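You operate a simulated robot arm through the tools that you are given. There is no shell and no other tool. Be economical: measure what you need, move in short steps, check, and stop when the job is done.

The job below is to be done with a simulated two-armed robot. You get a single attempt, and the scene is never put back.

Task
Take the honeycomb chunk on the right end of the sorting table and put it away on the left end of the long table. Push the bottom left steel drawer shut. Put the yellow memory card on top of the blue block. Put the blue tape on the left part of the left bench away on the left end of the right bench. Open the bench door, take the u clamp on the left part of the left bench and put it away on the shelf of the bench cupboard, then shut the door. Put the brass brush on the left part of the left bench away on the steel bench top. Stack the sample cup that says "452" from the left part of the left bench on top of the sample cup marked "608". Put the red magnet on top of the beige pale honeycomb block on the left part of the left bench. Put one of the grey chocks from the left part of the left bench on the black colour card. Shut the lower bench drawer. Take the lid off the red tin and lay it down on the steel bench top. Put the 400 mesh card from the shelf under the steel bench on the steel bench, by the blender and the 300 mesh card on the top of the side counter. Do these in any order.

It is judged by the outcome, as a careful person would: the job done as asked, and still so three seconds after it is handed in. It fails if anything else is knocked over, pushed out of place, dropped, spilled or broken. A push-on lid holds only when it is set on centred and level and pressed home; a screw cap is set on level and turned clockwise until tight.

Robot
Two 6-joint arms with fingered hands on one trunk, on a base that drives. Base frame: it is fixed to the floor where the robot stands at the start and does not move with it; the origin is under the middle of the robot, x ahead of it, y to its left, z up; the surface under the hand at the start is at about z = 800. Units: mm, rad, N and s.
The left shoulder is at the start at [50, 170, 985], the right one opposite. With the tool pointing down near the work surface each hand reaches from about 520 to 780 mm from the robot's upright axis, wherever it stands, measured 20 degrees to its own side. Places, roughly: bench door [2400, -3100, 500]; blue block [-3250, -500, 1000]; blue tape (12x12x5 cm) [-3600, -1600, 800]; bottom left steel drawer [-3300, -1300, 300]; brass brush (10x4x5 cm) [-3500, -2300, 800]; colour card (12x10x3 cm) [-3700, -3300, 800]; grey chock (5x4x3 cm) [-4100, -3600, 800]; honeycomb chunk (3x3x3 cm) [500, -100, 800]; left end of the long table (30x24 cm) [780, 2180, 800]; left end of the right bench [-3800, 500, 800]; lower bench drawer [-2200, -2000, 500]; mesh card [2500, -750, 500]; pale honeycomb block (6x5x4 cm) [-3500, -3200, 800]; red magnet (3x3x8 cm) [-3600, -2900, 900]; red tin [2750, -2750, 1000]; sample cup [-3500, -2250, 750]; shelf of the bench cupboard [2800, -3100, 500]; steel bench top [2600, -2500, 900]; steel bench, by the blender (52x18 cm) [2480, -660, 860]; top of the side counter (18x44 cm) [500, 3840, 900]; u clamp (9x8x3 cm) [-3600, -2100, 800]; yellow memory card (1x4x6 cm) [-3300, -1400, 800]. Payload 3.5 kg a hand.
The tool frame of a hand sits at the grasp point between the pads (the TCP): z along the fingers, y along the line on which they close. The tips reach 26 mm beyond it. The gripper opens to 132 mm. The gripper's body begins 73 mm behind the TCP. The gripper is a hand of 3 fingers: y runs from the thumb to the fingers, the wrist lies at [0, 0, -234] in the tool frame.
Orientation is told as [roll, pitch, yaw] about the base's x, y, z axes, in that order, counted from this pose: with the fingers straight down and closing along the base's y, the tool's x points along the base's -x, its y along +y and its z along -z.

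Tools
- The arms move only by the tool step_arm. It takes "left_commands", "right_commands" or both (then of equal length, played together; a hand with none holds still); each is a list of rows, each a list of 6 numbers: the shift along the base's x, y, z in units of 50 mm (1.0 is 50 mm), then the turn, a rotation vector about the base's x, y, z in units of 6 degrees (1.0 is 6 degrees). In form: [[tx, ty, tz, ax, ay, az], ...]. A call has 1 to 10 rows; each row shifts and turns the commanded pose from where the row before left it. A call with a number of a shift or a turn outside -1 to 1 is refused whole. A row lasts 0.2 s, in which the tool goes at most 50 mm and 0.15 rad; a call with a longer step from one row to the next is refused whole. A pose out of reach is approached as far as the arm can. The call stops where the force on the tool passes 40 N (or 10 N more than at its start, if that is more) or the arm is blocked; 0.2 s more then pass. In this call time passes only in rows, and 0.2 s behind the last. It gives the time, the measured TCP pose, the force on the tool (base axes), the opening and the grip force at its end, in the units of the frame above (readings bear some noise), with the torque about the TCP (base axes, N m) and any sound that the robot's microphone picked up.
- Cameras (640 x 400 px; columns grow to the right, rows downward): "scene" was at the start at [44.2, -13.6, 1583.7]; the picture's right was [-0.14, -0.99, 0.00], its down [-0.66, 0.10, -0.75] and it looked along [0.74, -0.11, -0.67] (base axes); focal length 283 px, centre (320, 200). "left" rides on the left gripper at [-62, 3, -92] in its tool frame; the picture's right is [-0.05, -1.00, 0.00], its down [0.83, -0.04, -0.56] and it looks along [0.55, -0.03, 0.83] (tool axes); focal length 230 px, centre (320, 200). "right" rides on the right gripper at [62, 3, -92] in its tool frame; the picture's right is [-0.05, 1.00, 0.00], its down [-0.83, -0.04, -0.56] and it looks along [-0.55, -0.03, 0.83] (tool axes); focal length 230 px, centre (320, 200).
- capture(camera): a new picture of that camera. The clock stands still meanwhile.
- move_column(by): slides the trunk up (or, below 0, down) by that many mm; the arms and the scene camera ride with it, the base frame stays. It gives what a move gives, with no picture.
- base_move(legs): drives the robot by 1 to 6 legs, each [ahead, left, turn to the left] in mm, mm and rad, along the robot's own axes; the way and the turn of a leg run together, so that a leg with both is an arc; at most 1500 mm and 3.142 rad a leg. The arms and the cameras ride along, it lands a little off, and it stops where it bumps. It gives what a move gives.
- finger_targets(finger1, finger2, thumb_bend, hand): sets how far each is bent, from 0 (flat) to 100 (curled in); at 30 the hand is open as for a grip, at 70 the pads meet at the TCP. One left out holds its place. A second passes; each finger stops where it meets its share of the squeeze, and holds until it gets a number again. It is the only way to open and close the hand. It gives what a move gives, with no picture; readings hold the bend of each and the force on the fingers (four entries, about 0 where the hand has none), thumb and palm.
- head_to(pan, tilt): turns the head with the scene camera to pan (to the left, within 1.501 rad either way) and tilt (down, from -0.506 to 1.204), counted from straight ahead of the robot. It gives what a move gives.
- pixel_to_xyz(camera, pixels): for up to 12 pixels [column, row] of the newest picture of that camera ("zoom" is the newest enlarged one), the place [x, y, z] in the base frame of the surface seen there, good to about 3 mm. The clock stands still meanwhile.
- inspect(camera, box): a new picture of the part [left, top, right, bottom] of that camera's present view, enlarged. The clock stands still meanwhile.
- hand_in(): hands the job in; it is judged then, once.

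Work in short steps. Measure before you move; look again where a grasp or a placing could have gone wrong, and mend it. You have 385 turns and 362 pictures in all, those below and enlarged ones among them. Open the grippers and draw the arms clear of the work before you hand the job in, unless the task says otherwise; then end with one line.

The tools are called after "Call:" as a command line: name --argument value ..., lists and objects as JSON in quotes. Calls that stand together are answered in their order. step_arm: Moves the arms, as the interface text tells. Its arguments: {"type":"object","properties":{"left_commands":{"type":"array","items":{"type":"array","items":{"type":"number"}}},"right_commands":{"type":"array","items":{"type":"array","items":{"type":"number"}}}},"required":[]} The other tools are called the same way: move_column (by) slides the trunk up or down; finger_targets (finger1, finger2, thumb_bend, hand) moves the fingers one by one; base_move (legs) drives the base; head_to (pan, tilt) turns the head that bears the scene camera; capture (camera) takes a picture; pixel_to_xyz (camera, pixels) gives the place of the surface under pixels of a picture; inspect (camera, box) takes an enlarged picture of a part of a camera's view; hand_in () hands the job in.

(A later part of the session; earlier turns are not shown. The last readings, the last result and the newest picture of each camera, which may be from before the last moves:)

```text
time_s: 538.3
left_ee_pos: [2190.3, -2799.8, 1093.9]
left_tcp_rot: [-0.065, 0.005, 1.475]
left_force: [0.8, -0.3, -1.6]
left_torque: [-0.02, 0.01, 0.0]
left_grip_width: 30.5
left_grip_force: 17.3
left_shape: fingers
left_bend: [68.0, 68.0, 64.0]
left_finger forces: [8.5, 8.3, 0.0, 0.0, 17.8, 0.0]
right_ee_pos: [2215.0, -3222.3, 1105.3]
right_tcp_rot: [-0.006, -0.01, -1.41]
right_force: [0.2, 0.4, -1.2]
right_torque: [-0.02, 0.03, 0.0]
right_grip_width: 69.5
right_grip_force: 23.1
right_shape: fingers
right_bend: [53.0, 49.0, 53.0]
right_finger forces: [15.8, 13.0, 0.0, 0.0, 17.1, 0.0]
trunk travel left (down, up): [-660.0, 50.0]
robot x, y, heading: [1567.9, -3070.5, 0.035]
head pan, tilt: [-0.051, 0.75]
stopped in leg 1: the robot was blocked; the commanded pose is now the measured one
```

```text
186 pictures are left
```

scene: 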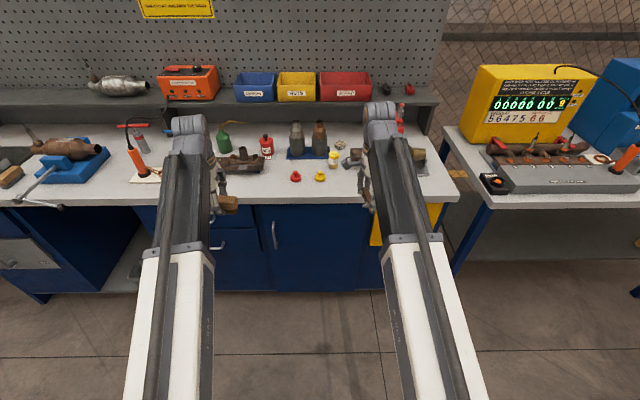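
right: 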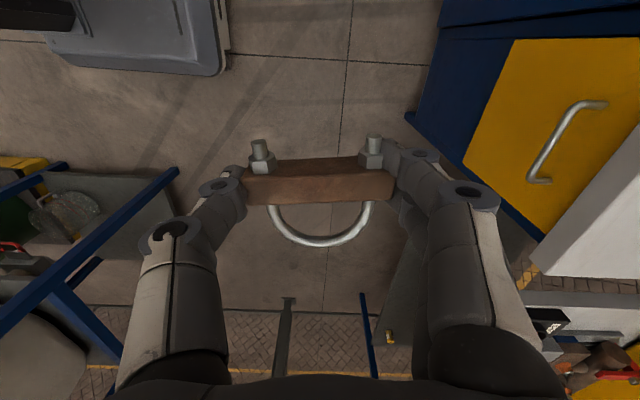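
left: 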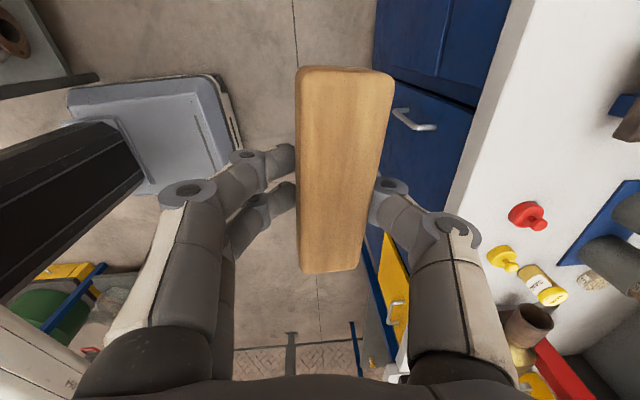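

The base's rear touched the rack; I go forward first, then left. The door's vertical handle is visible at (273,235).

Call:
base_move --legs '[[290, -20, -0.035], [0, 150, 0]]'

Call:
capture --camera "scene"

Call:
capture --camera "left"

```text
time_s: 541.3
left_ee_pos: [2488.5, -2689.8, 1093.5]
left_tcp_rot: [-0.063, 0.008, 1.438]
left_force: [0.3, 0.9, -0.7]
left_torque: [-0.04, 0.01, 0.01]
left_grip_width: 30.8
left_grip_force: 17.3
left_shape: fingers
left_bend: [68.0, 68.0, 64.0]
left_finger forces: [8.4, 8.2, 0.0, 0.1, 17.8, 0.0]
right_ee_pos: [2496.5, -3109.6, 1106.2]
right_tcp_rot: [-0.008, -0.011, -1.446]
right_force: [-0.2, 0.9, -2.2]
right_torque: [-0.03, 0.01, 0.01]
right_grip_width: 69.3
right_grip_force: 23.0
right_shape: fingers
right_bend: [53.0, 49.0, 53.0]
right_finger forces: [15.7, 13.0, 0.0, 0.1, 17.2, 0.0]
trunk travel left (down, up): [-660.0, 50.0]
robot x, y, heading: [1856.6, -2936.7, 0.002]
head pan, tilt: [-0.051, 0.75]
```

```text
185 pictures are left
```

scene: 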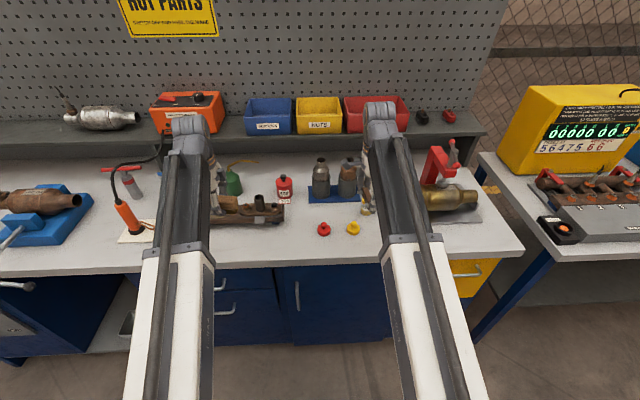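

```text
184 pictures are left
```

left: 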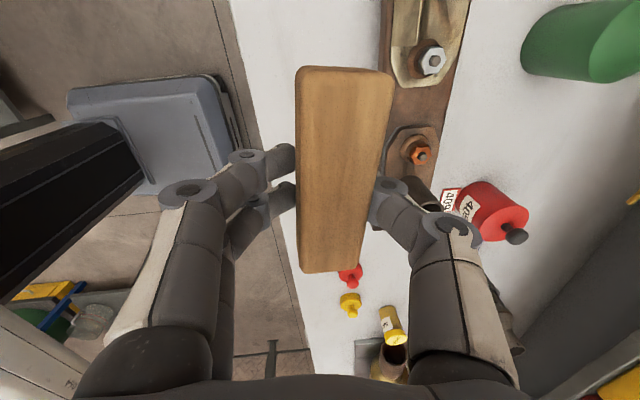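

Call:
pixel_to_xyz --camera "left" --pixels '[[384, 40], [450, 40], [397, 130], [380, 100], [255, 100], [275, 200], [350, 275], [272, 40], [440, 130], [290, 250]]'

Call:
pixel_to_xyz --camera "scene" --pixels '[[130, 238], [120, 228], [220, 215], [280, 215], [155, 242], [60, 250], [323, 232], [283, 190]]'

```text
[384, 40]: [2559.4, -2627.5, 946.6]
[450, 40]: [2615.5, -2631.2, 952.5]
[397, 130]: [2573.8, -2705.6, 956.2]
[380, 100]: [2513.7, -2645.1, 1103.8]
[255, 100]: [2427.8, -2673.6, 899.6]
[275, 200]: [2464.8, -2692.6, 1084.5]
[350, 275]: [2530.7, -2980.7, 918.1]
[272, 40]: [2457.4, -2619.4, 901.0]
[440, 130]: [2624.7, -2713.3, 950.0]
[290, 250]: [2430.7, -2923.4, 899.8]
```

```text
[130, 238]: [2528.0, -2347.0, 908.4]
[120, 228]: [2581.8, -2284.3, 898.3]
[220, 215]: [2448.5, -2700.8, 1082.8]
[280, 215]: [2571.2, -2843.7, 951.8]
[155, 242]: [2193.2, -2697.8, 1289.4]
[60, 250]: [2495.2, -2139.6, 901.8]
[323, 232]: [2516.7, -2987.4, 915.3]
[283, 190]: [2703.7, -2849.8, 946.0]
```

Free strip x 2430–2550 here; I lower the brush at x≈2482 to near contact (z≈940).

Call:
step_arm --left_commands '[[-0.12, 0, -0.9, 0, 0, 0], [0, 0, -0.9, 0, 0, 0], [0, 0, -0.9, 0, 0, 0], [0, 0, -0.2, 0, 0, 0]]'

Call:
step_arm --left_commands '[[0, 0, -0.06, 0, 0, 0]]'

Call:
step_arm --left_commands '[[0, 0, -0.05, 0, 0, 0]]'

```text
time_s: 542.3
left_ee_pos: [2483.1, -2689.9, 950.2]
left_tcp_rot: [-0.062, 0.005, 1.439]
left_force: [-0.4, 0.4, -0.4]
left_torque: [0.01, 0.02, 0.01]
left_grip_width: 30.3
left_grip_force: 16.6
left_shape: fingers
left_bend: [68.0, 68.0, 64.0]
left_finger forces: [8.3, 8.2, 0.1, 0.0, 17.6, 0.1]
right_ee_pos: [2495.1, -3111.3, 1105.5]
right_tcp_rot: [-0.007, -0.013, -1.449]
right_force: [0.1, -0.3, -1.0]
right_torque: [0.03, -0.01, -0.03]
right_grip_width: 69.5
right_grip_force: 22.9
right_shape: fingers
right_bend: [53.0, 49.0, 53.0]
right_finger forces: [15.6, 13.0, 0.1, 0.0, 17.2, 0.0]
trunk travel left (down, up): [-660.0, 50.0]
robot x, y, heading: [1856.1, -2941.8, 0.001]
head pan, tilt: [-0.051, 0.75]
```

```text
time_s: 542.7
left_ee_pos: [2483.5, -2690.1, 948.2]
left_tcp_rot: [-0.063, 0.005, 1.438]
left_force: [-0.5, -0.3, -1.7]
left_torque: [0.02, 0.01, -0.03]
left_grip_width: 30.8
left_grip_force: 17.3
left_shape: fingers
left_bend: [68.0, 68.0, 64.0]
left_finger forces: [8.4, 8.1, 0.1, 0.0, 17.6, 0.1]
right_ee_pos: [2495.9, -3111.3, 1105.0]
right_tcp_rot: [-0.008, -0.01, -1.448]
right_force: [0.3, -0.1, -1.8]
right_torque: [-0.01, -0.01, 0.0]
right_grip_width: 69.4
right_grip_force: 22.7
right_shape: fingers
right_bend: [53.0, 49.0, 53.0]
right_finger forces: [15.6, 13.0, 0.0, 0.0, 17.2, 0.1]
trunk travel left (down, up): [-660.0, 50.0]
robot x, y, heading: [1856.6, -2939.3, -0.002]
head pan, tilt: [-0.051, 0.75]
```

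```text
time_s: 543.1
left_ee_pos: [2481.7, -2690.5, 944.9]
left_tcp_rot: [-0.063, 0.007, 1.44]
left_force: [0.1, -0.5, -0.6]
left_torque: [0.0, -0.01, 0.01]
left_grip_width: 30.3
left_grip_force: 17.4
left_shape: fingers
left_bend: [68.0, 68.0, 64.0]
left_finger forces: [8.3, 8.2, 0.0, 0.1, 17.6, 0.0]
right_ee_pos: [2495.3, -3111.3, 1105.8]
right_tcp_rot: [-0.007, -0.013, -1.449]
right_force: [-0.5, -0.5, -1.2]
right_torque: [0.01, 0.0, -0.01]
right_grip_width: 69.3
right_grip_force: 22.9
right_shape: fingers
right_bend: [53.0, 49.0, 53.0]
right_finger forces: [15.7, 13.1, 0.0, 0.1, 17.2, 0.0]
trunk travel left (down, up): [-660.0, 50.0]
robot x, y, heading: [1855.6, -2938.1, 0.002]
head pan, tilt: [-0.051, 0.75]
```

Call:
step_arm --left_commands '[[0, 0, -0.06, 0, 0, 0]]'

Call:
step_arm --left_commands '[[0, 0, -0.05, 0, 0, 0]]'

```text
time_s: 543.5
left_ee_pos: [2482.4, -2689.8, 940.6]
left_tcp_rot: [-0.063, 0.008, 1.436]
left_force: [-0.1, -0.7, -0.6]
left_torque: [-0.01, 0.02, 0.0]
left_grip_width: 30.3
left_grip_force: 17.2
left_shape: fingers
left_bend: [68.0, 68.0, 64.0]
left_finger forces: [8.3, 8.1, 0.1, 0.0, 17.7, 0.0]
right_ee_pos: [2496.1, -3110.8, 1105.8]
right_tcp_rot: [-0.007, -0.012, -1.448]
right_force: [-0.5, 0.3, -2.2]
right_torque: [0.02, 0.0, -0.01]
right_grip_width: 69.4
right_grip_force: 22.5
right_shape: fingers
right_bend: [53.0, 49.0, 53.0]
right_finger forces: [15.6, 13.0, 0.1, 0.0, 17.3, 0.0]
trunk travel left (down, up): [-660.0, 50.0]
robot x, y, heading: [1854.4, -2936.2, 0.001]
head pan, tilt: [-0.051, 0.75]
```

```text
time_s: 543.9
left_ee_pos: [2483.0, -2689.5, 938.6]
left_tcp_rot: [-0.063, 0.006, 1.438]
left_force: [1.0, -0.5, -1.2]
left_torque: [-0.01, 0.01, -0.04]
left_grip_width: 30.3
left_grip_force: 16.7
left_shape: fingers
left_bend: [68.0, 68.0, 64.0]
left_finger forces: [8.1, 8.3, 0.1, 0.0, 17.6, 0.0]
right_ee_pos: [2496.1, -3110.8, 1104.9]
right_tcp_rot: [-0.008, -0.012, -1.449]
right_force: [-0.7, 0.2, -2.1]
right_torque: [0.02, 0.0, 0.0]
right_grip_width: 69.3
right_grip_force: 22.5
right_shape: fingers
right_bend: [53.0, 49.0, 53.0]
right_finger forces: [15.5, 13.1, 0.0, 0.0, 17.2, 0.1]
trunk travel left (down, up): [-660.0, 50.0]
robot x, y, heading: [1858.3, -2941.5, 0.002]
head pan, tilt: [-0.051, 0.75]
```

Call:
step_arm --left_commands '[[0, 0, -0.05, 0, 0, 0], [0, 0, -0.04, 0, 0, 0]]'

Call:
capture --camera "left"

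```text
time_s: 544.5
left_ee_pos: [2483.0, -2689.5, 933.7]
left_tcp_rot: [-0.066, 0.006, 1.439]
left_force: [2.6, 0.9, 13.8]
left_torque: [0.0, -0.32, 0.02]
left_grip_width: 28.5
left_grip_force: 17.4
left_shape: fingers
left_bend: [70.0, 69.0, 66.0]
left_finger forces: [8.0, 7.8, 0.0, 0.0, 18.2, 0.1]
right_ee_pos: [2495.3, -3110.5, 1106.2]
right_tcp_rot: [-0.006, -0.013, -1.449]
right_force: [-0.9, 0.1, -1.3]
right_torque: [0.01, 0.0, -0.01]
right_grip_width: 69.7
right_grip_force: 23.0
right_shape: fingers
right_bend: [53.0, 49.0, 53.0]
right_finger forces: [15.7, 13.0, 0.1, 0.0, 17.1, 0.0]
trunk travel left (down, up): [-660.0, 50.0]
robot x, y, heading: [1855.6, -2938.4, 0.002]
head pan, tilt: [-0.051, 0.75]
```

```text
183 pictures are left
```

left: 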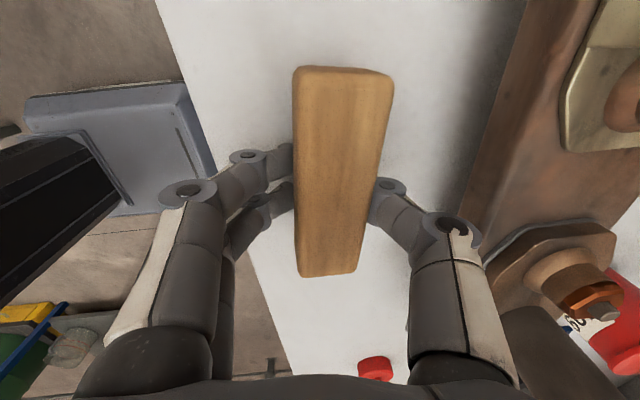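

In contact. I open mostly the two fingers (the thumb is near the bracket) and rise.

Call:
finger_targets --hand "left" --finger1 56 --finger2 56 --thumb_bend 60

Call:
step_arm --left_commands '[[-0.04, 0, 0.4, 0, 0, 0], [0, 0, 0.9, 0, 0, 0], [0, 0, 0.9, 0, 0, 0], [0, 0, 0.9, 0, 0, 0]]'

Call:
capture --camera "left"

```text
time_s: 545.5
left_ee_pos: [2482.8, -2690.4, 934.5]
left_tcp_rot: [-0.062, 0.005, 1.437]
left_force: [2.1, -1.6, 5.5]
left_torque: [-0.01, 0.05, 0.02]
left_grip_width: 36.8
left_grip_force: 2.8
left_shape: fingers
left_bend: [59.0, 59.0, 60.0]
left_finger forces: [3.1, 2.9, 0.0, 0.0, 0.2, 0.0]
right_ee_pos: [2496.3, -3111.8, 1105.5]
right_tcp_rot: [-0.008, -0.013, -1.449]
right_force: [0.8, -0.4, -1.6]
right_torque: [0.01, 0.0, 0.03]
right_grip_width: 69.2
right_grip_force: 23.1
right_shape: fingers
right_bend: [53.0, 49.0, 53.0]
right_finger forces: [15.6, 13.0, 0.0, 0.0, 17.1, 0.0]
trunk travel left (down, up): [-660.0, 50.0]
robot x, y, heading: [1855.3, -2943.8, 0.0]
head pan, tilt: [-0.051, 0.75]
```

```text
time_s: 546.5
left_ee_pos: [2480.2, -2689.4, 1088.9]
left_tcp_rot: [-0.062, 0.006, 1.44]
left_force: [-1.0, 0.2, 0.0]
left_torque: [-0.02, 0.03, 0.0]
left_grip_width: 41.3
left_grip_force: 0.2
left_shape: fingers
left_bend: [56.0, 56.0, 60.0]
left_finger forces: [0.0, 0.1, 0.1, 0.0, 0.1, 0.1]
right_ee_pos: [2494.5, -3110.7, 1104.7]
right_tcp_rot: [-0.007, -0.011, -1.449]
right_force: [0.2, -0.2, -1.7]
right_torque: [0.0, -0.02, 0.01]
right_grip_width: 69.6
right_grip_force: 22.7
right_shape: fingers
right_bend: [53.0, 49.0, 53.0]
right_finger forces: [15.6, 13.0, 0.1, 0.0, 17.2, 0.0]
trunk travel left (down, up): [-660.0, 50.0]
robot x, y, heading: [1851.4, -2938.5, 0.002]
head pan, tilt: [-0.051, 0.75]
```

```text
182 pictures are left
```

left: 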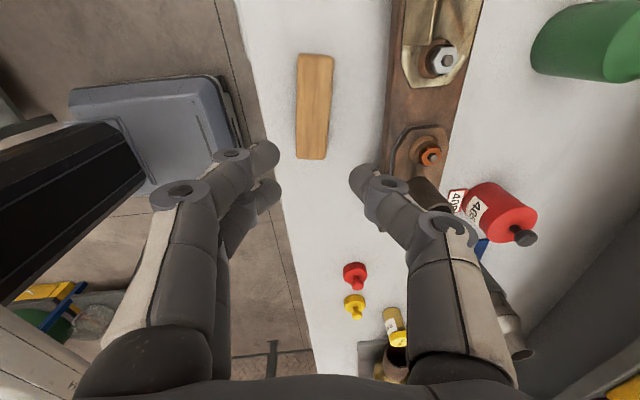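

Brush lies on the bench top. Now I measure the door handle and panel edges.

Call:
inspect --camera "scene" --box '[200, 250, 400, 390]'

```text
2.86 times, centred on (300, 320) of scene
```

zoom: 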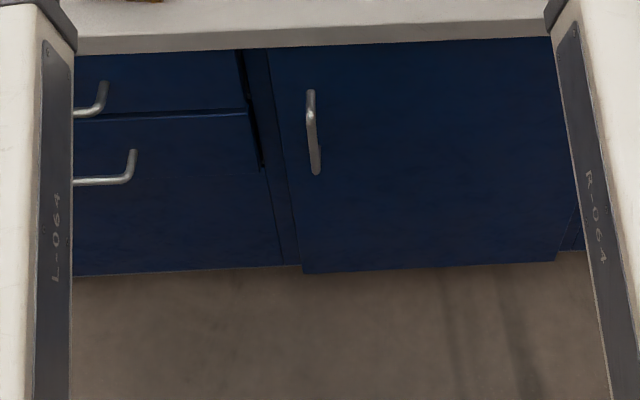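

Call:
pixel_to_xyz --camera "zoom" --pixels '[[311, 95], [312, 130], [316, 170], [270, 60], [300, 265], [550, 250], [548, 50], [420, 150], [250, 100], [310, 112], [290, 200], [320, 262]]'

```text
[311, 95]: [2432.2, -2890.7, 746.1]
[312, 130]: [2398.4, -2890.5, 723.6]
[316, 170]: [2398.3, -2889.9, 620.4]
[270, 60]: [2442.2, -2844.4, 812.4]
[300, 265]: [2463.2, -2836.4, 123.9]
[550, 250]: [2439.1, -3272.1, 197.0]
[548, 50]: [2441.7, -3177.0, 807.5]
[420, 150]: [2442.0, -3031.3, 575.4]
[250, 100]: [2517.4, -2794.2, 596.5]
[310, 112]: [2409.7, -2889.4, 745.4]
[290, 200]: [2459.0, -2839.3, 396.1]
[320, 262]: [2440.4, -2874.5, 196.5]
```

Door: panel at x≈2441, y -2850…-3270, handle bar at (2398,-2890), z 620–745, hinge on the right. I back off to ~(1650,-3040) and turn the left hand to point forward (closing sideways).

Call:
base_move --legs '[[-205, 0, 0], [0, -100, 0]]'

Call:
step_arm --left_commands '[[0, 0, 0, 0, 0, -1], [0, 0, 0, 0, 0, -1], [0, 0, 0, 0, 0, -1], [0, 0, 0, 0, 0, -1], [0, 0, 0, 0, 0, -1], [0, 0, 0, 0, 0, -1], [0, 0, 0, 0, 0, -1], [0, 0, 0, 0, 0, -1], [0, 0, 0, 0, 0, -1], [0, 0, 0, 0, 0, -1]]'

Call:
step_arm --left_commands '[[0, 0, 0, 0, 0, -1], [0, 0, 0, 0, 0, -1], [0, 0, 0, 0, 0, -1], [0, 0, 0, 0, 0, -0.75], [0, 0, -0.4, 0, -1, 0], [0, 0, -0.4, 0, -1, 0], [0, 0, -0.4, 0, -1, 0], [0, 0, -0.4, 0, -1, 0], [0, 0, -0.4, 0, -1, 0]]'

Call:
step_arm --left_commands '[[0.2, 0, -0.7, 0, -1, 0], [0.2, 0, -0.7, 0, -1, 0], [0.2, 0, -0.7, 0, -1, 0], [0.2, 0, -0.7, 0, -1, 0], [0.2, 0, -0.7, 0, -1, 0], [0, 0, -0.7, 0, -1, 0], [0, 0, -0.7, 0, -1, 0], [0, 0, -0.7, 0, -1, 0], [0, 0, -0.5, 0, -1, 0], [0, 0, -0.3, 0, -1, 0]]'

Call:
capture --camera "scene"

```text
time_s: 548.8
left_ee_pos: [2274.3, -2791.9, 1090.1]
left_tcp_rot: [-0.063, 0.006, 1.437]
left_force: [-1.5, -0.5, -0.2]
left_torque: [0.07, 0.03, 0.0]
left_grip_width: 41.5
left_grip_force: 0.0
left_shape: fingers
left_bend: [56.0, 56.0, 60.0]
left_finger forces: [0.0, 0.1, 0.0, 0.0, 0.0, 0.0]
right_ee_pos: [2290.8, -3214.0, 1106.5]
right_tcp_rot: [-0.008, -0.01, -1.449]
right_force: [-0.2, -0.7, -2.4]
right_torque: [0.0, 0.01, -0.03]
right_grip_width: 69.3
right_grip_force: 23.2
right_shape: fingers
right_bend: [53.0, 49.0, 53.0]
right_finger forces: [15.6, 13.0, 0.0, 0.1, 17.2, 0.0]
trunk travel left (down, up): [-660.0, 50.0]
robot x, y, heading: [1647.5, -3039.1, 0.001]
head pan, tilt: [-0.051, 0.75]
```

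```text
time_s: 551.0
left_ee_pos: [2274.9, -2790.1, 1088.5]
left_tcp_rot: [-0.064, 0.006, 0.387]
left_force: [1.0, 0.5, -0.4]
left_torque: [0.02, 0.02, -0.01]
left_grip_width: 41.3
left_grip_force: 0.0
left_shape: fingers
left_bend: [56.0, 56.0, 60.0]
left_finger forces: [0.0, 0.0, 0.0, 0.0, 0.0, 0.0]
right_ee_pos: [2291.5, -3212.7, 1105.7]
right_tcp_rot: [-0.006, -0.013, -1.45]
right_force: [0.2, 0.2, -1.8]
right_torque: [0.04, 0.0, 0.02]
right_grip_width: 69.6
right_grip_force: 23.3
right_shape: fingers
right_bend: [53.0, 49.0, 53.0]
right_finger forces: [15.6, 13.0, 0.0, 0.0, 17.2, 0.1]
trunk travel left (down, up): [-660.0, 50.0]
robot x, y, heading: [1649.5, -3042.1, -0.005]
head pan, tilt: [-0.051, 0.75]
```

```text
time_s: 553.0
left_ee_pos: [2275.4, -2789.6, 987.6]
left_tcp_rot: [-0.061, -0.521, -0.003]
left_force: [-0.2, 0.1, 0.3]
left_torque: [0.0, 0.03, 0.01]
left_grip_width: 41.4
left_grip_force: 0.2
left_shape: fingers
left_bend: [56.0, 56.0, 60.0]
left_finger forces: [0.0, 0.1, 0.0, 0.0, 0.1, 0.0]
right_ee_pos: [2291.1, -3213.3, 1105.2]
right_tcp_rot: [-0.006, -0.012, -1.451]
right_force: [0.1, -0.4, -1.2]
right_torque: [0.03, 0.01, 0.01]
right_grip_width: 69.1
right_grip_force: 23.5
right_shape: fingers
right_bend: [53.0, 49.0, 53.0]
right_finger forces: [15.6, 13.1, 0.0, 0.0, 17.2, 0.0]
trunk travel left (down, up): [-660.0, 50.0]
robot x, y, heading: [1647.7, -3037.3, -0.0]
head pan, tilt: [-0.051, 0.75]
```

```text
time_s: 555.2
left_ee_pos: [2326.1, -2789.9, 666.3]
left_tcp_rot: [0.457, -1.565, -0.523]
left_force: [-0.3, -0.5, 0.8]
left_torque: [0.0, 0.02, 0.02]
left_grip_width: 41.0
left_grip_force: 0.2
left_shape: fingers
left_bend: [56.0, 56.0, 60.0]
left_finger forces: [0.0, 0.0, 0.1, 0.1, 0.1, 0.0]
right_ee_pos: [2290.3, -3212.9, 1105.6]
right_tcp_rot: [-0.007, -0.013, -1.451]
right_force: [0.1, 1.0, -1.3]
right_torque: [0.03, -0.02, -0.02]
right_grip_width: 69.3
right_grip_force: 22.5
right_shape: fingers
right_bend: [53.0, 49.0, 53.0]
right_finger forces: [15.6, 13.0, 0.0, 0.1, 17.1, 0.1]
trunk travel left (down, up): [-660.0, 50.0]
robot x, y, heading: [1652.0, -3037.3, 0.003]
head pan, tilt: [-0.051, 0.75]
```

```text
180 pictures are left
```

scene: 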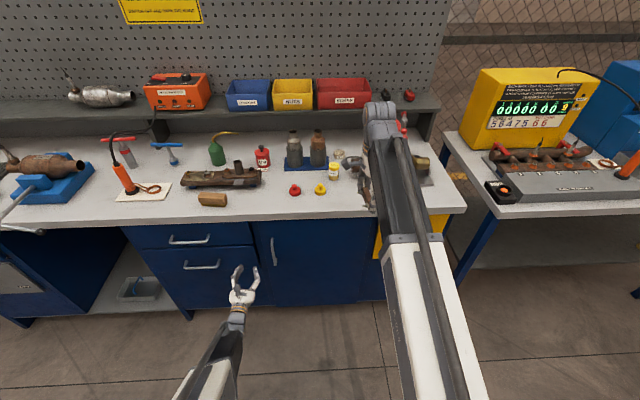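

Call:
step_arm --left_commands '[[0, -0.7, 0.15, 0, 0, 0], [0, -0.7, 0.15, 0, 0, 0], [0, -0.6, 0.1, 0, 0, 0]]'

Call:
finger_targets --hand "left" --finger1 51 --finger2 51 --thumb_bend 51

Call:
capture --camera "left"

```text
time_s: 556.0
left_ee_pos: [2325.9, -2839.6, 693.2]
left_tcp_rot: [0.249, -1.56, -0.336]
left_force: [0.1, 0.0, 0.1]
left_torque: [0.02, 0.02, -0.02]
left_grip_width: 41.1
left_grip_force: 0.1
left_shape: fingers
left_bend: [56.0, 56.0, 60.0]
left_finger forces: [0.0, 0.0, 0.0, 0.1, 0.0, 0.0]
left hand out of reach, approached as far as the arm can: row 2, 3
right_ee_pos: [2290.9, -3213.0, 1104.9]
right_tcp_rot: [-0.008, -0.011, -1.45]
right_force: [-0.7, 0.5, -1.5]
right_torque: [-0.02, -0.01, 0.02]
right_grip_width: 69.6
right_grip_force: 22.8
right_shape: fingers
right_bend: [53.0, 49.0, 53.0]
right_finger forces: [15.5, 13.0, 0.0, 0.0, 17.2, 0.1]
trunk travel left (down, up): [-660.0, 50.0]
robot x, y, heading: [1648.7, -3039.4, 0.001]
head pan, tilt: [-0.051, 0.75]
```

```text
time_s: 557.0
left_ee_pos: [2324.0, -2838.7, 692.6]
left_tcp_rot: [0.214, -1.561, -0.304]
left_force: [0.7, -0.7, -0.2]
left_torque: [-0.01, 0.0, 0.01]
left_grip_width: 63.8
left_grip_force: 0.0
left_shape: fingers
left_bend: [51.0, 51.0, 51.0]
left_finger forces: [0.0, 0.0, 0.0, 0.0, 0.0, 0.0]
right_ee_pos: [2290.7, -3213.8, 1104.4]
right_tcp_rot: [-0.007, -0.011, -1.448]
right_force: [0.7, -0.5, -1.7]
right_torque: [0.01, -0.03, 0.01]
right_grip_width: 69.5
right_grip_force: 22.5
right_shape: fingers
right_bend: [53.0, 49.0, 53.0]
right_finger forces: [15.5, 13.1, 0.0, 0.1, 17.2, 0.0]
trunk travel left (down, up): [-660.0, 50.0]
robot x, y, heading: [1651.1, -3036.7, 0.001]
head pan, tilt: [-0.051, 0.75]
```

```text
179 pictures are left
```

left: 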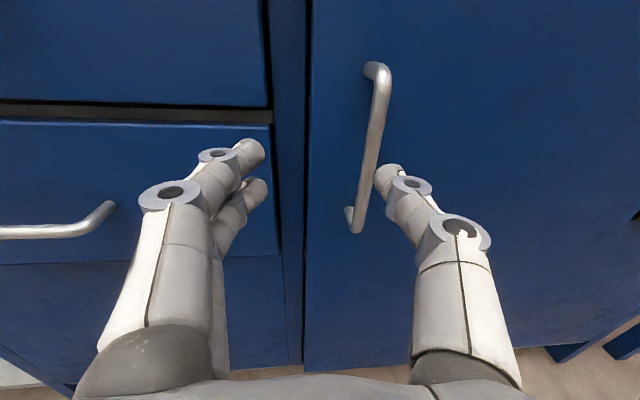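

Call:
base_move --legs '[[0, -52, 0]]'

Call:
capture --camera "left"

```text
time_s: 558.0
left_ee_pos: [2324.4, -2891.8, 692.7]
left_tcp_rot: [0.297, -1.561, -0.384]
left_force: [0.2, -0.3, 0.1]
left_torque: [-0.03, -0.02, 0.02]
left_grip_width: 64.0
left_grip_force: 0.1
left_shape: fingers
left_bend: [51.0, 51.0, 51.0]
left_finger forces: [0.0, 0.1, 0.1, 0.0, 0.0, 0.1]
right_ee_pos: [2290.9, -3265.2, 1105.2]
right_tcp_rot: [-0.007, -0.012, -1.45]
right_force: [0.0, -0.8, -2.5]
right_torque: [0.01, -0.01, 0.03]
right_grip_width: 69.7
right_grip_force: 22.7
right_shape: fingers
right_bend: [53.0, 49.0, 53.0]
right_finger forces: [15.5, 13.0, 0.1, 0.0, 17.2, 0.0]
trunk travel left (down, up): [-660.0, 50.0]
robot x, y, heading: [1647.5, -3091.5, 0.004]
head pan, tilt: [-0.051, 0.75]
```

```text
178 pictures are left
```

left: 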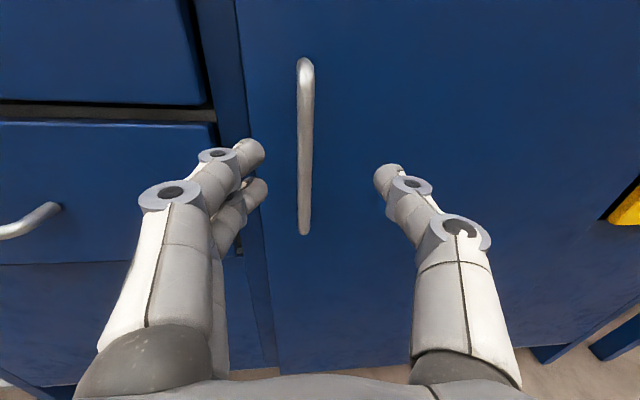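

Handle now lies between the fingers. I advance 70 mm and close.

Call:
step_arm --left_commands '[[0.7, 0.02, -0.05, 0, 0, 0], [0.7, 0, 0, 0, 0, 0]]'

Call:
finger_targets --hand "left" --finger1 80 --finger2 80 --thumb_bend 76

Call:
capture --camera "left"

```text
time_s: 558.6
left_ee_pos: [2395.5, -2890.7, 689.8]
left_tcp_rot: [0.165, -1.56, -0.258]
left_force: [0.0, 0.1, 0.3]
left_torque: [-0.03, 0.0, 0.0]
left_grip_width: 64.0
left_grip_force: 0.2
left_shape: fingers
left_bend: [51.0, 51.0, 51.0]
left_finger forces: [0.1, 0.1, 0.0, 0.1, 0.1, 0.0]
right_ee_pos: [2291.4, -3264.5, 1106.0]
right_tcp_rot: [-0.009, -0.011, -1.45]
right_force: [0.1, 0.4, -1.4]
right_torque: [0.01, 0.01, -0.02]
right_grip_width: 69.5
right_grip_force: 23.1
right_shape: fingers
right_bend: [53.0, 49.0, 53.0]
right_finger forces: [15.5, 13.0, 0.1, 0.1, 17.1, 0.0]
trunk travel left (down, up): [-660.0, 50.0]
robot x, y, heading: [1650.5, -3095.0, -0.002]
head pan, tilt: [-0.051, 0.75]
```

```text
time_s: 559.6
left_ee_pos: [2396.1, -2890.5, 691.0]
left_tcp_rot: [0.206, -1.56, -0.298]
left_force: [2.4, 0.0, 0.2]
left_torque: [0.03, 0.03, -0.05]
left_grip_width: 0.1
left_grip_force: 0.0
left_shape: fingers
left_bend: [77.0, 77.0, 74.0]
left_finger forces: [0.0, 0.0, 0.0, 0.0, 0.0, 0.0]
right_ee_pos: [2290.7, -3264.9, 1104.6]
right_tcp_rot: [-0.007, -0.012, -1.45]
right_force: [-0.4, -0.7, -1.1]
right_torque: [0.03, 0.0, 0.01]
right_grip_width: 69.0
right_grip_force: 22.7
right_shape: fingers
right_bend: [53.0, 49.0, 53.0]
right_finger forces: [15.5, 13.0, 0.0, 0.0, 17.2, 0.0]
trunk travel left (down, up): [-660.0, 50.0]
robot x, y, heading: [1649.7, -3093.4, 0.001]
head pan, tilt: [-0.051, 0.75]
```

```text
177 pictures are left
```

left: 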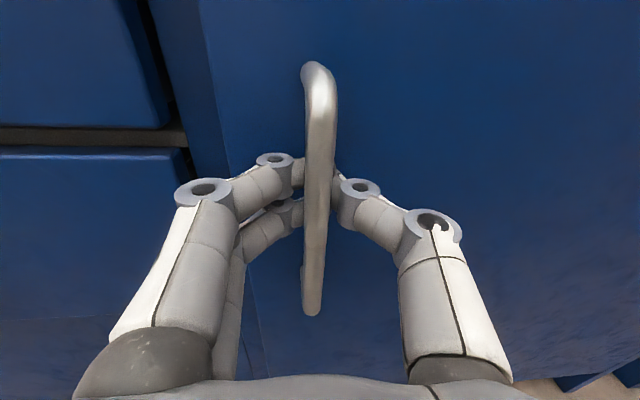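

The tips have met behind the bar — it's hooked. I pull along the door's arc with the arm, yawing slightly.

Call:
step_arm --left_commands '[[-0.44, -0.08, 0, 0, 0, 0.4], [-0.43, -0.1, 0, 0, 0, 0.6], [-0.43, -0.12, 0, 0, 0, 0.7], [-0.42, -0.15, 0, 0, 0, 0.8]]'

Call:
capture --camera "scene"

```text
time_s: 560.2
left_ee_pos: [2360.7, -2873.9, 691.8]
left_tcp_rot: [0.611, -1.547, -0.676]
left_force: [5.7, -30.2, -4.2]
left_torque: [0.1, -0.03, 0.1]
left_grip_width: 11.7
left_grip_force: 17.3
left_shape: fingers
left_bend: [80.0, 80.0, 65.0]
left_finger forces: [0.6, 0.6, 0.0, 0.0, 32.5, 0.0]
left hand out of reach, approached as far as the arm can: row 1, 2
right_ee_pos: [2290.5, -3268.5, 1104.1]
right_tcp_rot: [-0.008, -0.01, -1.457]
right_force: [0.2, 0.2, -1.7]
right_torque: [-0.01, -0.02, 0.01]
right_grip_width: 69.5
right_grip_force: 23.0
right_shape: fingers
right_bend: [53.0, 49.0, 53.0]
right_finger forces: [15.5, 13.0, 0.0, 0.0, 17.1, 0.1]
trunk travel left (down, up): [-660.0, 50.0]
robot x, y, heading: [1650.0, -3091.8, -0.001]
head pan, tilt: [-0.051, 0.75]
stopped in row 2 (left hand): the force on the tool passed its limit at 42 N (the readings are from after the stop); the commanded pose is now the measured one
```

```text
176 pictures are left
```

scene: 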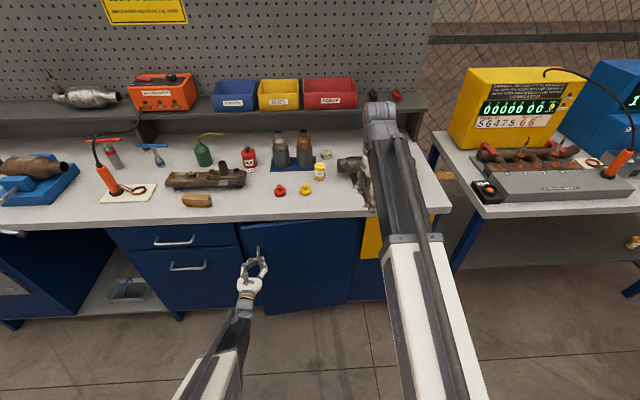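

The arm runs out of room; I use the base to pull: back and to the right in short legs.

Call:
base_move --legs '[[-50, -40, 0], [-45, -40, 0]]'

Call:
capture --camera "scene"

```text
time_s: 561.7
left_ee_pos: [2265.5, -2945.5, 693.3]
left_tcp_rot: [0.474, -1.553, -0.527]
left_force: [-0.7, 0.0, 0.7]
left_torque: [-0.02, 0.02, 0.02]
left_grip_width: 1.1
left_grip_force: 0.0
left_shape: fingers
left_bend: [79.0, 79.0, 71.0]
left_finger forces: [0.1, 0.1, 0.0, 0.0, 0.0, 0.1]
right_ee_pos: [2195.2, -3346.4, 1105.2]
right_tcp_rot: [-0.007, -0.01, -1.453]
right_force: [-0.8, -0.5, -0.8]
right_torque: [0.01, -0.02, 0.03]
right_grip_width: 69.1
right_grip_force: 22.9
right_shape: fingers
right_bend: [53.0, 49.0, 53.0]
right_finger forces: [15.5, 13.0, 0.0, 0.0, 17.2, 0.0]
trunk travel left (down, up): [-660.0, 50.0]
robot x, y, heading: [1558.6, -3168.5, -0.007]
head pan, tilt: [-0.051, 0.75]
```

```text
175 pictures are left
```

scene: 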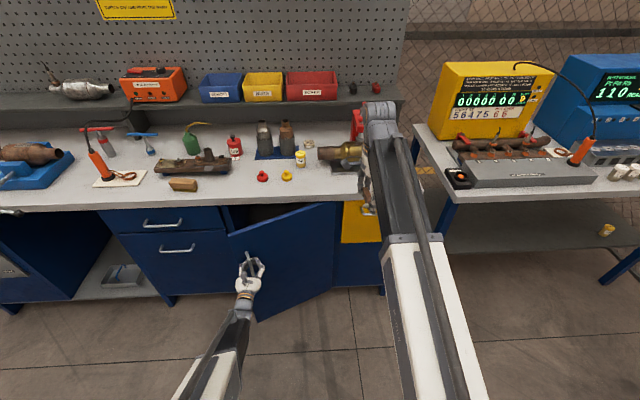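

Door opens nicely (~25°). Continue.

Call:
base_move --legs '[[-52, -35, 0], [-48, -40, 0], [-45, -46, 0], [-38, -50, 0]]'

Call:
capture --camera "scene"

```text
time_s: 564.4
left_ee_pos: [2084.1, -3119.8, 693.1]
left_tcp_rot: [0.494, -1.551, -0.553]
left_force: [37.0, -14.9, -4.8]
left_torque: [0.0, -0.01, 0.48]
left_grip_width: 0.8
left_grip_force: 23.8
left_shape: fingers
left_bend: [76.0, 76.0, 69.0]
left_finger forces: [15.6, 15.6, 0.1, 0.0, 17.1, 0.0]
right_ee_pos: [2013.7, -3519.9, 1104.7]
right_tcp_rot: [-0.01, -0.011, -1.455]
right_force: [-0.1, -0.7, -2.0]
right_torque: [0.01, 0.0, 0.02]
right_grip_width: 69.4
right_grip_force: 23.2
right_shape: fingers
right_bend: [53.0, 49.0, 53.0]
right_finger forces: [15.3, 13.0, 0.0, 0.1, 17.1, 0.0]
trunk travel left (down, up): [-660.0, 50.0]
robot x, y, heading: [1372.8, -3343.9, -0.006]
head pan, tilt: [-0.051, 0.75]
```

```text
174 pictures are left
```

scene: 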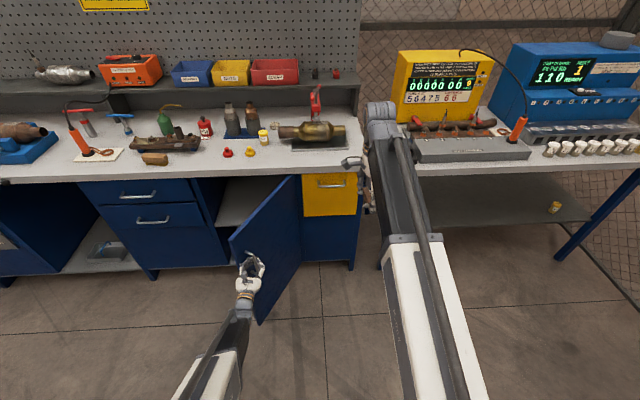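

Door ~60° open. I release the handle and back off 70 mm.

Call:
finger_targets --hand "left" --finger1 46 --finger2 46 --thumb_bend 46

Call:
base_move --legs '[[-90, 0, 0]]'

Call:
capture --camera "scene"

```text
time_s: 565.4
left_ee_pos: [2082.2, -3119.1, 694.2]
left_tcp_rot: [0.499, -1.554, -0.556]
left_force: [0.1, 0.7, 0.2]
left_torque: [-0.05, 0.03, 0.0]
left_grip_width: 81.4
left_grip_force: 0.0
left_shape: fingers
left_bend: [46.0, 46.0, 46.0]
left_finger forces: [0.0, 0.0, 0.0, 0.0, 0.1, 0.0]
right_ee_pos: [2010.9, -3519.2, 1104.6]
right_tcp_rot: [-0.006, -0.011, -1.455]
right_force: [-0.1, 1.1, -1.7]
right_torque: [0.0, -0.02, 0.01]
right_grip_width: 69.2
right_grip_force: 22.3
right_shape: fingers
right_bend: [53.0, 49.0, 53.0]
right_finger forces: [15.3, 13.1, 0.0, 0.0, 17.1, 0.1]
trunk travel left (down, up): [-660.0, 50.0]
robot x, y, heading: [1372.1, -3341.7, -0.003]
head pan, tilt: [-0.051, 0.75]
```

```text
time_s: 566.5
left_ee_pos: [1992.5, -3118.8, 695.0]
left_tcp_rot: [0.533, -1.555, -0.593]
left_force: [0.0, 0.2, 0.7]
left_torque: [0.02, -0.02, 0.0]
left_grip_width: 81.7
left_grip_force: 0.1
left_shape: fingers
left_bend: [46.0, 46.0, 46.0]
left_finger forces: [0.0, 0.0, 0.0, 0.0, 0.1, 0.0]
right_ee_pos: [1918.6, -3519.1, 1106.3]
right_tcp_rot: [-0.005, -0.011, -1.457]
right_force: [-0.4, -0.2, -1.2]
right_torque: [0.01, -0.02, -0.01]
right_grip_width: 69.2
right_grip_force: 22.6
right_shape: fingers
right_bend: [53.0, 49.0, 53.0]
right_finger forces: [15.4, 12.9, 0.1, 0.1, 17.2, 0.0]
trunk travel left (down, up): [-660.0, 50.0]
robot x, y, heading: [1283.3, -3343.2, -0.005]
head pan, tilt: [-0.051, 0.75]
```

```text
173 pictures are left
```

scene: 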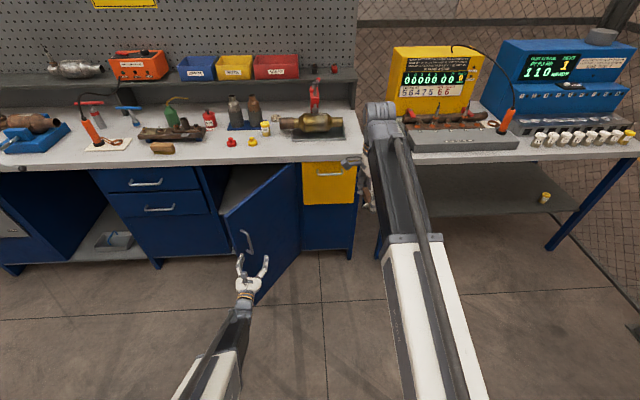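

Call:
pixel_to_xyz --camera "scene" --pixels '[[226, 215], [258, 295], [296, 170], [247, 240], [240, 190], [280, 220], [235, 200], [215, 190]]'

Call:
inspect --camera "scene" --box '[180, 150, 340, 300]'

```text
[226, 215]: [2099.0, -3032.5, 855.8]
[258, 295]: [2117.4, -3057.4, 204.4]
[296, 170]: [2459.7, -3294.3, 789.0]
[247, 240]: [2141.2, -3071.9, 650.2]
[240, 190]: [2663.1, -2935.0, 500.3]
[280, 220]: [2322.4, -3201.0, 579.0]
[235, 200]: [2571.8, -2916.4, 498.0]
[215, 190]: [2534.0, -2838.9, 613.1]
```

```text
2.67 times, centred on (260, 225) of scene
```

zoom: 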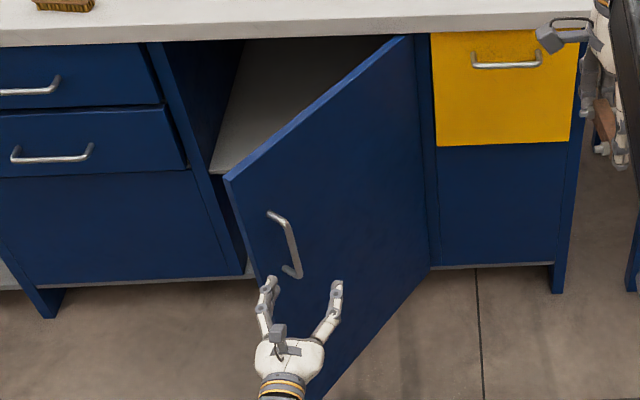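

Door ~54° open; shelf inside at z≈499. I raise the left hand over the door's top, move to its inner side, lower it there, then push the door wide by strafing right.

Call:
finger_targets --hand "left" --finger1 72 --finger2 72 --thumb_bend 72

Call:
step_arm --left_commands '[[0, 0, 1, 0, 0, 0], [0, 0, 1, 0, 0, 0], [0, 0, 1, 0, 0, 0], [0, 0, 1, 0, 0, 0], [0, 0, 1, 0, 0, 0]]'

Call:
base_move --legs '[[300, 0, 0], [0, 200, 0]]'

Call:
step_arm --left_commands '[[0, 0, -1, 0, 0, 0], [0, 0, -1, 0, 0, 0], [0, 0, -1, 0, 0, 0], [0, 0, -1, 0, 0, 0], [0, 0, -1, 0, 0, 0]]'

Call:
capture --camera "scene"

```text
time_s: 567.5
left_ee_pos: [1993.5, -3119.1, 693.3]
left_tcp_rot: [0.497, -1.553, -0.558]
left_force: [-0.3, 0.0, -1.4]
left_torque: [0.03, 0.0, -0.01]
left_grip_width: 1.4
left_grip_force: 0.1
left_shape: fingers
left_bend: [72.0, 72.0, 72.0]
left_finger forces: [0.1, 0.1, 0.0, 0.0, 0.0, 0.1]
right_ee_pos: [1920.2, -3519.4, 1105.3]
right_tcp_rot: [-0.007, -0.013, -1.457]
right_force: [-0.4, 0.6, -2.1]
right_torque: [0.03, 0.04, -0.01]
right_grip_width: 68.9
right_grip_force: 22.9
right_shape: fingers
right_bend: [53.0, 49.0, 53.0]
right_finger forces: [15.5, 13.0, 0.0, 0.0, 17.2, 0.1]
trunk travel left (down, up): [-660.0, 50.0]
robot x, y, heading: [1279.9, -3342.8, -0.004]
head pan, tilt: [-0.051, 0.75]
```

```text
time_s: 568.7
left_ee_pos: [1992.3, -3121.4, 943.4]
left_tcp_rot: [0.476, -1.553, -0.536]
left_force: [-0.2, -0.7, 0.3]
left_torque: [-0.02, 0.01, -0.03]
left_grip_width: 1.3
left_grip_force: 0.1
left_shape: fingers
left_bend: [72.0, 72.0, 72.0]
left_finger forces: [0.0, 0.0, 0.0, 0.1, 0.1, 0.1]
right_ee_pos: [1919.1, -3519.2, 1105.0]
right_tcp_rot: [-0.005, -0.011, -1.457]
right_force: [-0.5, 0.4, -1.2]
right_torque: [-0.01, -0.01, 0.03]
right_grip_width: 69.2
right_grip_force: 22.9
right_shape: fingers
right_bend: [53.0, 49.0, 53.0]
right_finger forces: [15.5, 13.0, 0.0, 0.0, 17.2, 0.0]
trunk travel left (down, up): [-660.0, 50.0]
robot x, y, heading: [1280.7, -3339.2, 0.001]
head pan, tilt: [-0.051, 0.75]
```

```text
time_s: 572.0
left_ee_pos: [2288.6, -2914.7, 942.9]
left_tcp_rot: [0.461, -1.555, -0.515]
left_force: [0.8, 0.1, -0.9]
left_torque: [0.0, 0.01, -0.02]
left_grip_width: 1.2
left_grip_force: 0.1
left_shape: fingers
left_bend: [72.0, 72.0, 72.0]
left_finger forces: [0.0, 0.0, 0.0, 0.1, 0.0, 0.0]
right_ee_pos: [2218.9, -3312.0, 1106.1]
right_tcp_rot: [-0.007, -0.011, -1.452]
right_force: [-0.3, 0.5, -1.2]
right_torque: [-0.02, 0.01, -0.01]
right_grip_width: 69.4
right_grip_force: 23.0
right_shape: fingers
right_bend: [53.0, 49.0, 53.0]
right_finger forces: [15.4, 12.9, 0.0, 0.1, 17.1, 0.0]
trunk travel left (down, up): [-660.0, 50.0]
robot x, y, heading: [1579.4, -3138.4, 0.001]
head pan, tilt: [-0.051, 0.75]
```

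```text
time_s: 573.2
left_ee_pos: [2288.5, -2914.9, 690.8]
left_tcp_rot: [0.539, -1.553, -0.593]
left_force: [0.5, 0.9, 1.0]
left_torque: [-0.03, -0.03, 0.0]
left_grip_width: 1.5
left_grip_force: 0.0
left_shape: fingers
left_bend: [72.0, 72.0, 72.0]
left_finger forces: [0.0, 0.0, 0.0, 0.0, 0.0, 0.0]
right_ee_pos: [2218.5, -3312.4, 1105.2]
right_tcp_rot: [-0.007, -0.012, -1.452]
right_force: [0.8, 0.4, -2.0]
right_torque: [0.01, 0.0, -0.02]
right_grip_width: 69.2
right_grip_force: 22.5
right_shape: fingers
right_bend: [53.0, 49.0, 53.0]
right_finger forces: [15.3, 12.8, 0.1, 0.1, 17.1, 0.1]
trunk travel left (down, up): [-660.0, 50.0]
robot x, y, heading: [1576.9, -3139.3, -0.002]
head pan, tilt: [-0.051, 0.75]
```

```text
171 pictures are left
```

scene: 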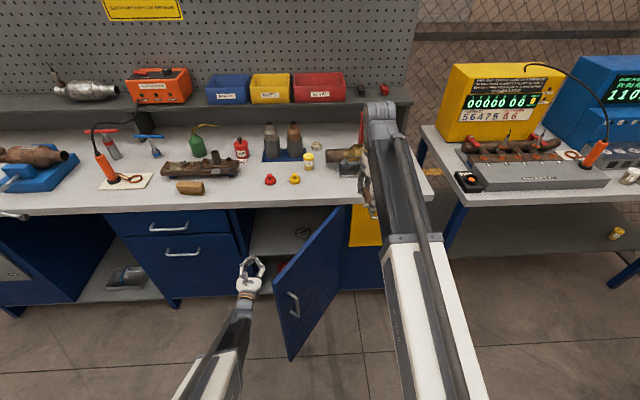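

Call:
base_move --legs '[[0, -170, 0], [0, -150, 0]]'

Call:
capture --camera "scene"

```text
time_s: 575.4
left_ee_pos: [2284.6, -3165.3, 690.5]
left_tcp_rot: [0.334, -1.551, -0.385]
left_force: [0.3, -1.0, -0.6]
left_torque: [0.01, -0.01, -0.04]
left_grip_width: 1.2
left_grip_force: 0.0
left_shape: fingers
left_bend: [72.0, 72.0, 72.0]
left_finger forces: [0.1, 0.1, 0.0, 0.0, 0.0, 0.0]
right_ee_pos: [2216.5, -3566.1, 1105.1]
right_tcp_rot: [-0.005, -0.012, -1.451]
right_force: [-0.4, 0.5, -1.6]
right_torque: [0.0, -0.02, -0.02]
right_grip_width: 69.3
right_grip_force: 26.6
right_shape: fingers
right_bend: [53.0, 51.0, 53.0]
right_finger forces: [19.5, 17.2, 0.0, 0.0, 16.5, 0.1]
trunk travel left (down, up): [-660.0, 50.0]
robot x, y, heading: [1577.1, -3390.0, 0.004]
head pan, tilt: [-0.051, 0.75]
stopped in leg 2: the robot was blocked; the commanded pose is now the measured one
```

```text
170 pictures are left
```

scene: 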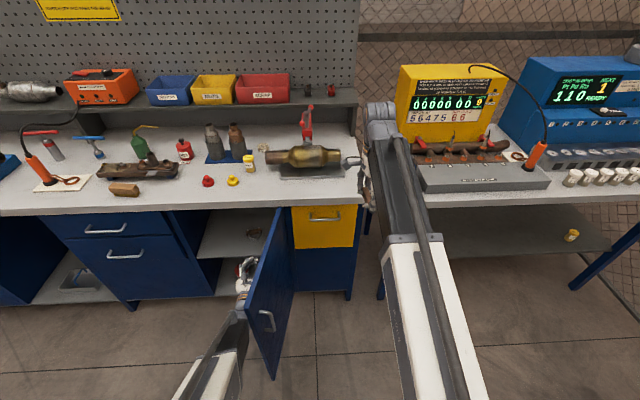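

Call:
pixel_to_xyz --camera "scene" --pixels '[[272, 260], [270, 370], [288, 215], [280, 240], [225, 245], [250, 235], [225, 225], [205, 250], [252, 270]]'

Call:
inspect --camera "scene" --box '[180, 190, 300, 300]'

Call:
capture --camera "right"

```text
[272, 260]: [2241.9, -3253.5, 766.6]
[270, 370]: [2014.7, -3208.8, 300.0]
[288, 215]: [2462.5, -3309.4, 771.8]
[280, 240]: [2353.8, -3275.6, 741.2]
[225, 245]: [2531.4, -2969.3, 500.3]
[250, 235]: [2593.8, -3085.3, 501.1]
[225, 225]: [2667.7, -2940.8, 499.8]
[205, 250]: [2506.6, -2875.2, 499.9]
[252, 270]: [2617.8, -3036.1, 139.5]
```

```text
3.64 times, centred on (240, 245) of scene
```

zoom: 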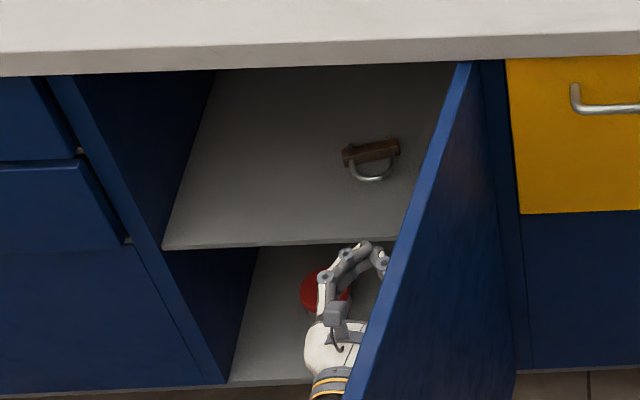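

```text
168 pictures are left
```

right: 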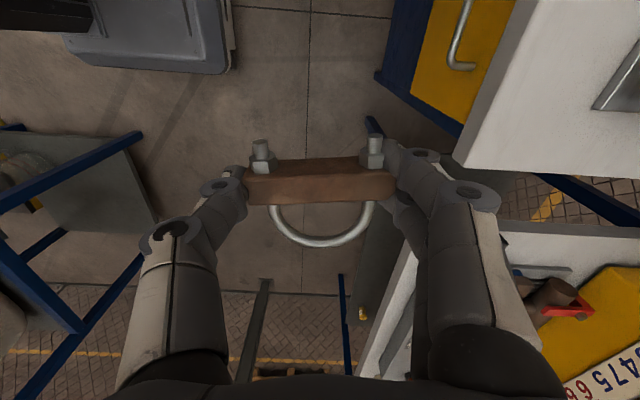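

Call:
pixel_to_xyz --camera "zoom" --pixels '[[250, 66], [300, 66], [300, 76], [420, 58], [240, 80], [370, 150], [170, 246], [400, 238], [280, 150], [330, 100]]'

```text
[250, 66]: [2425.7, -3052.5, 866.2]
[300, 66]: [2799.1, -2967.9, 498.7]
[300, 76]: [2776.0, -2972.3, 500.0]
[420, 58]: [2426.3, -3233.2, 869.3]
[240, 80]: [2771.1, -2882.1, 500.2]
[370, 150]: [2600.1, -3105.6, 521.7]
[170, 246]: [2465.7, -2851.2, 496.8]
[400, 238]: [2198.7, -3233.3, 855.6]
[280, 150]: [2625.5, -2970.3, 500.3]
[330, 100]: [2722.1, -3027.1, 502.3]
```

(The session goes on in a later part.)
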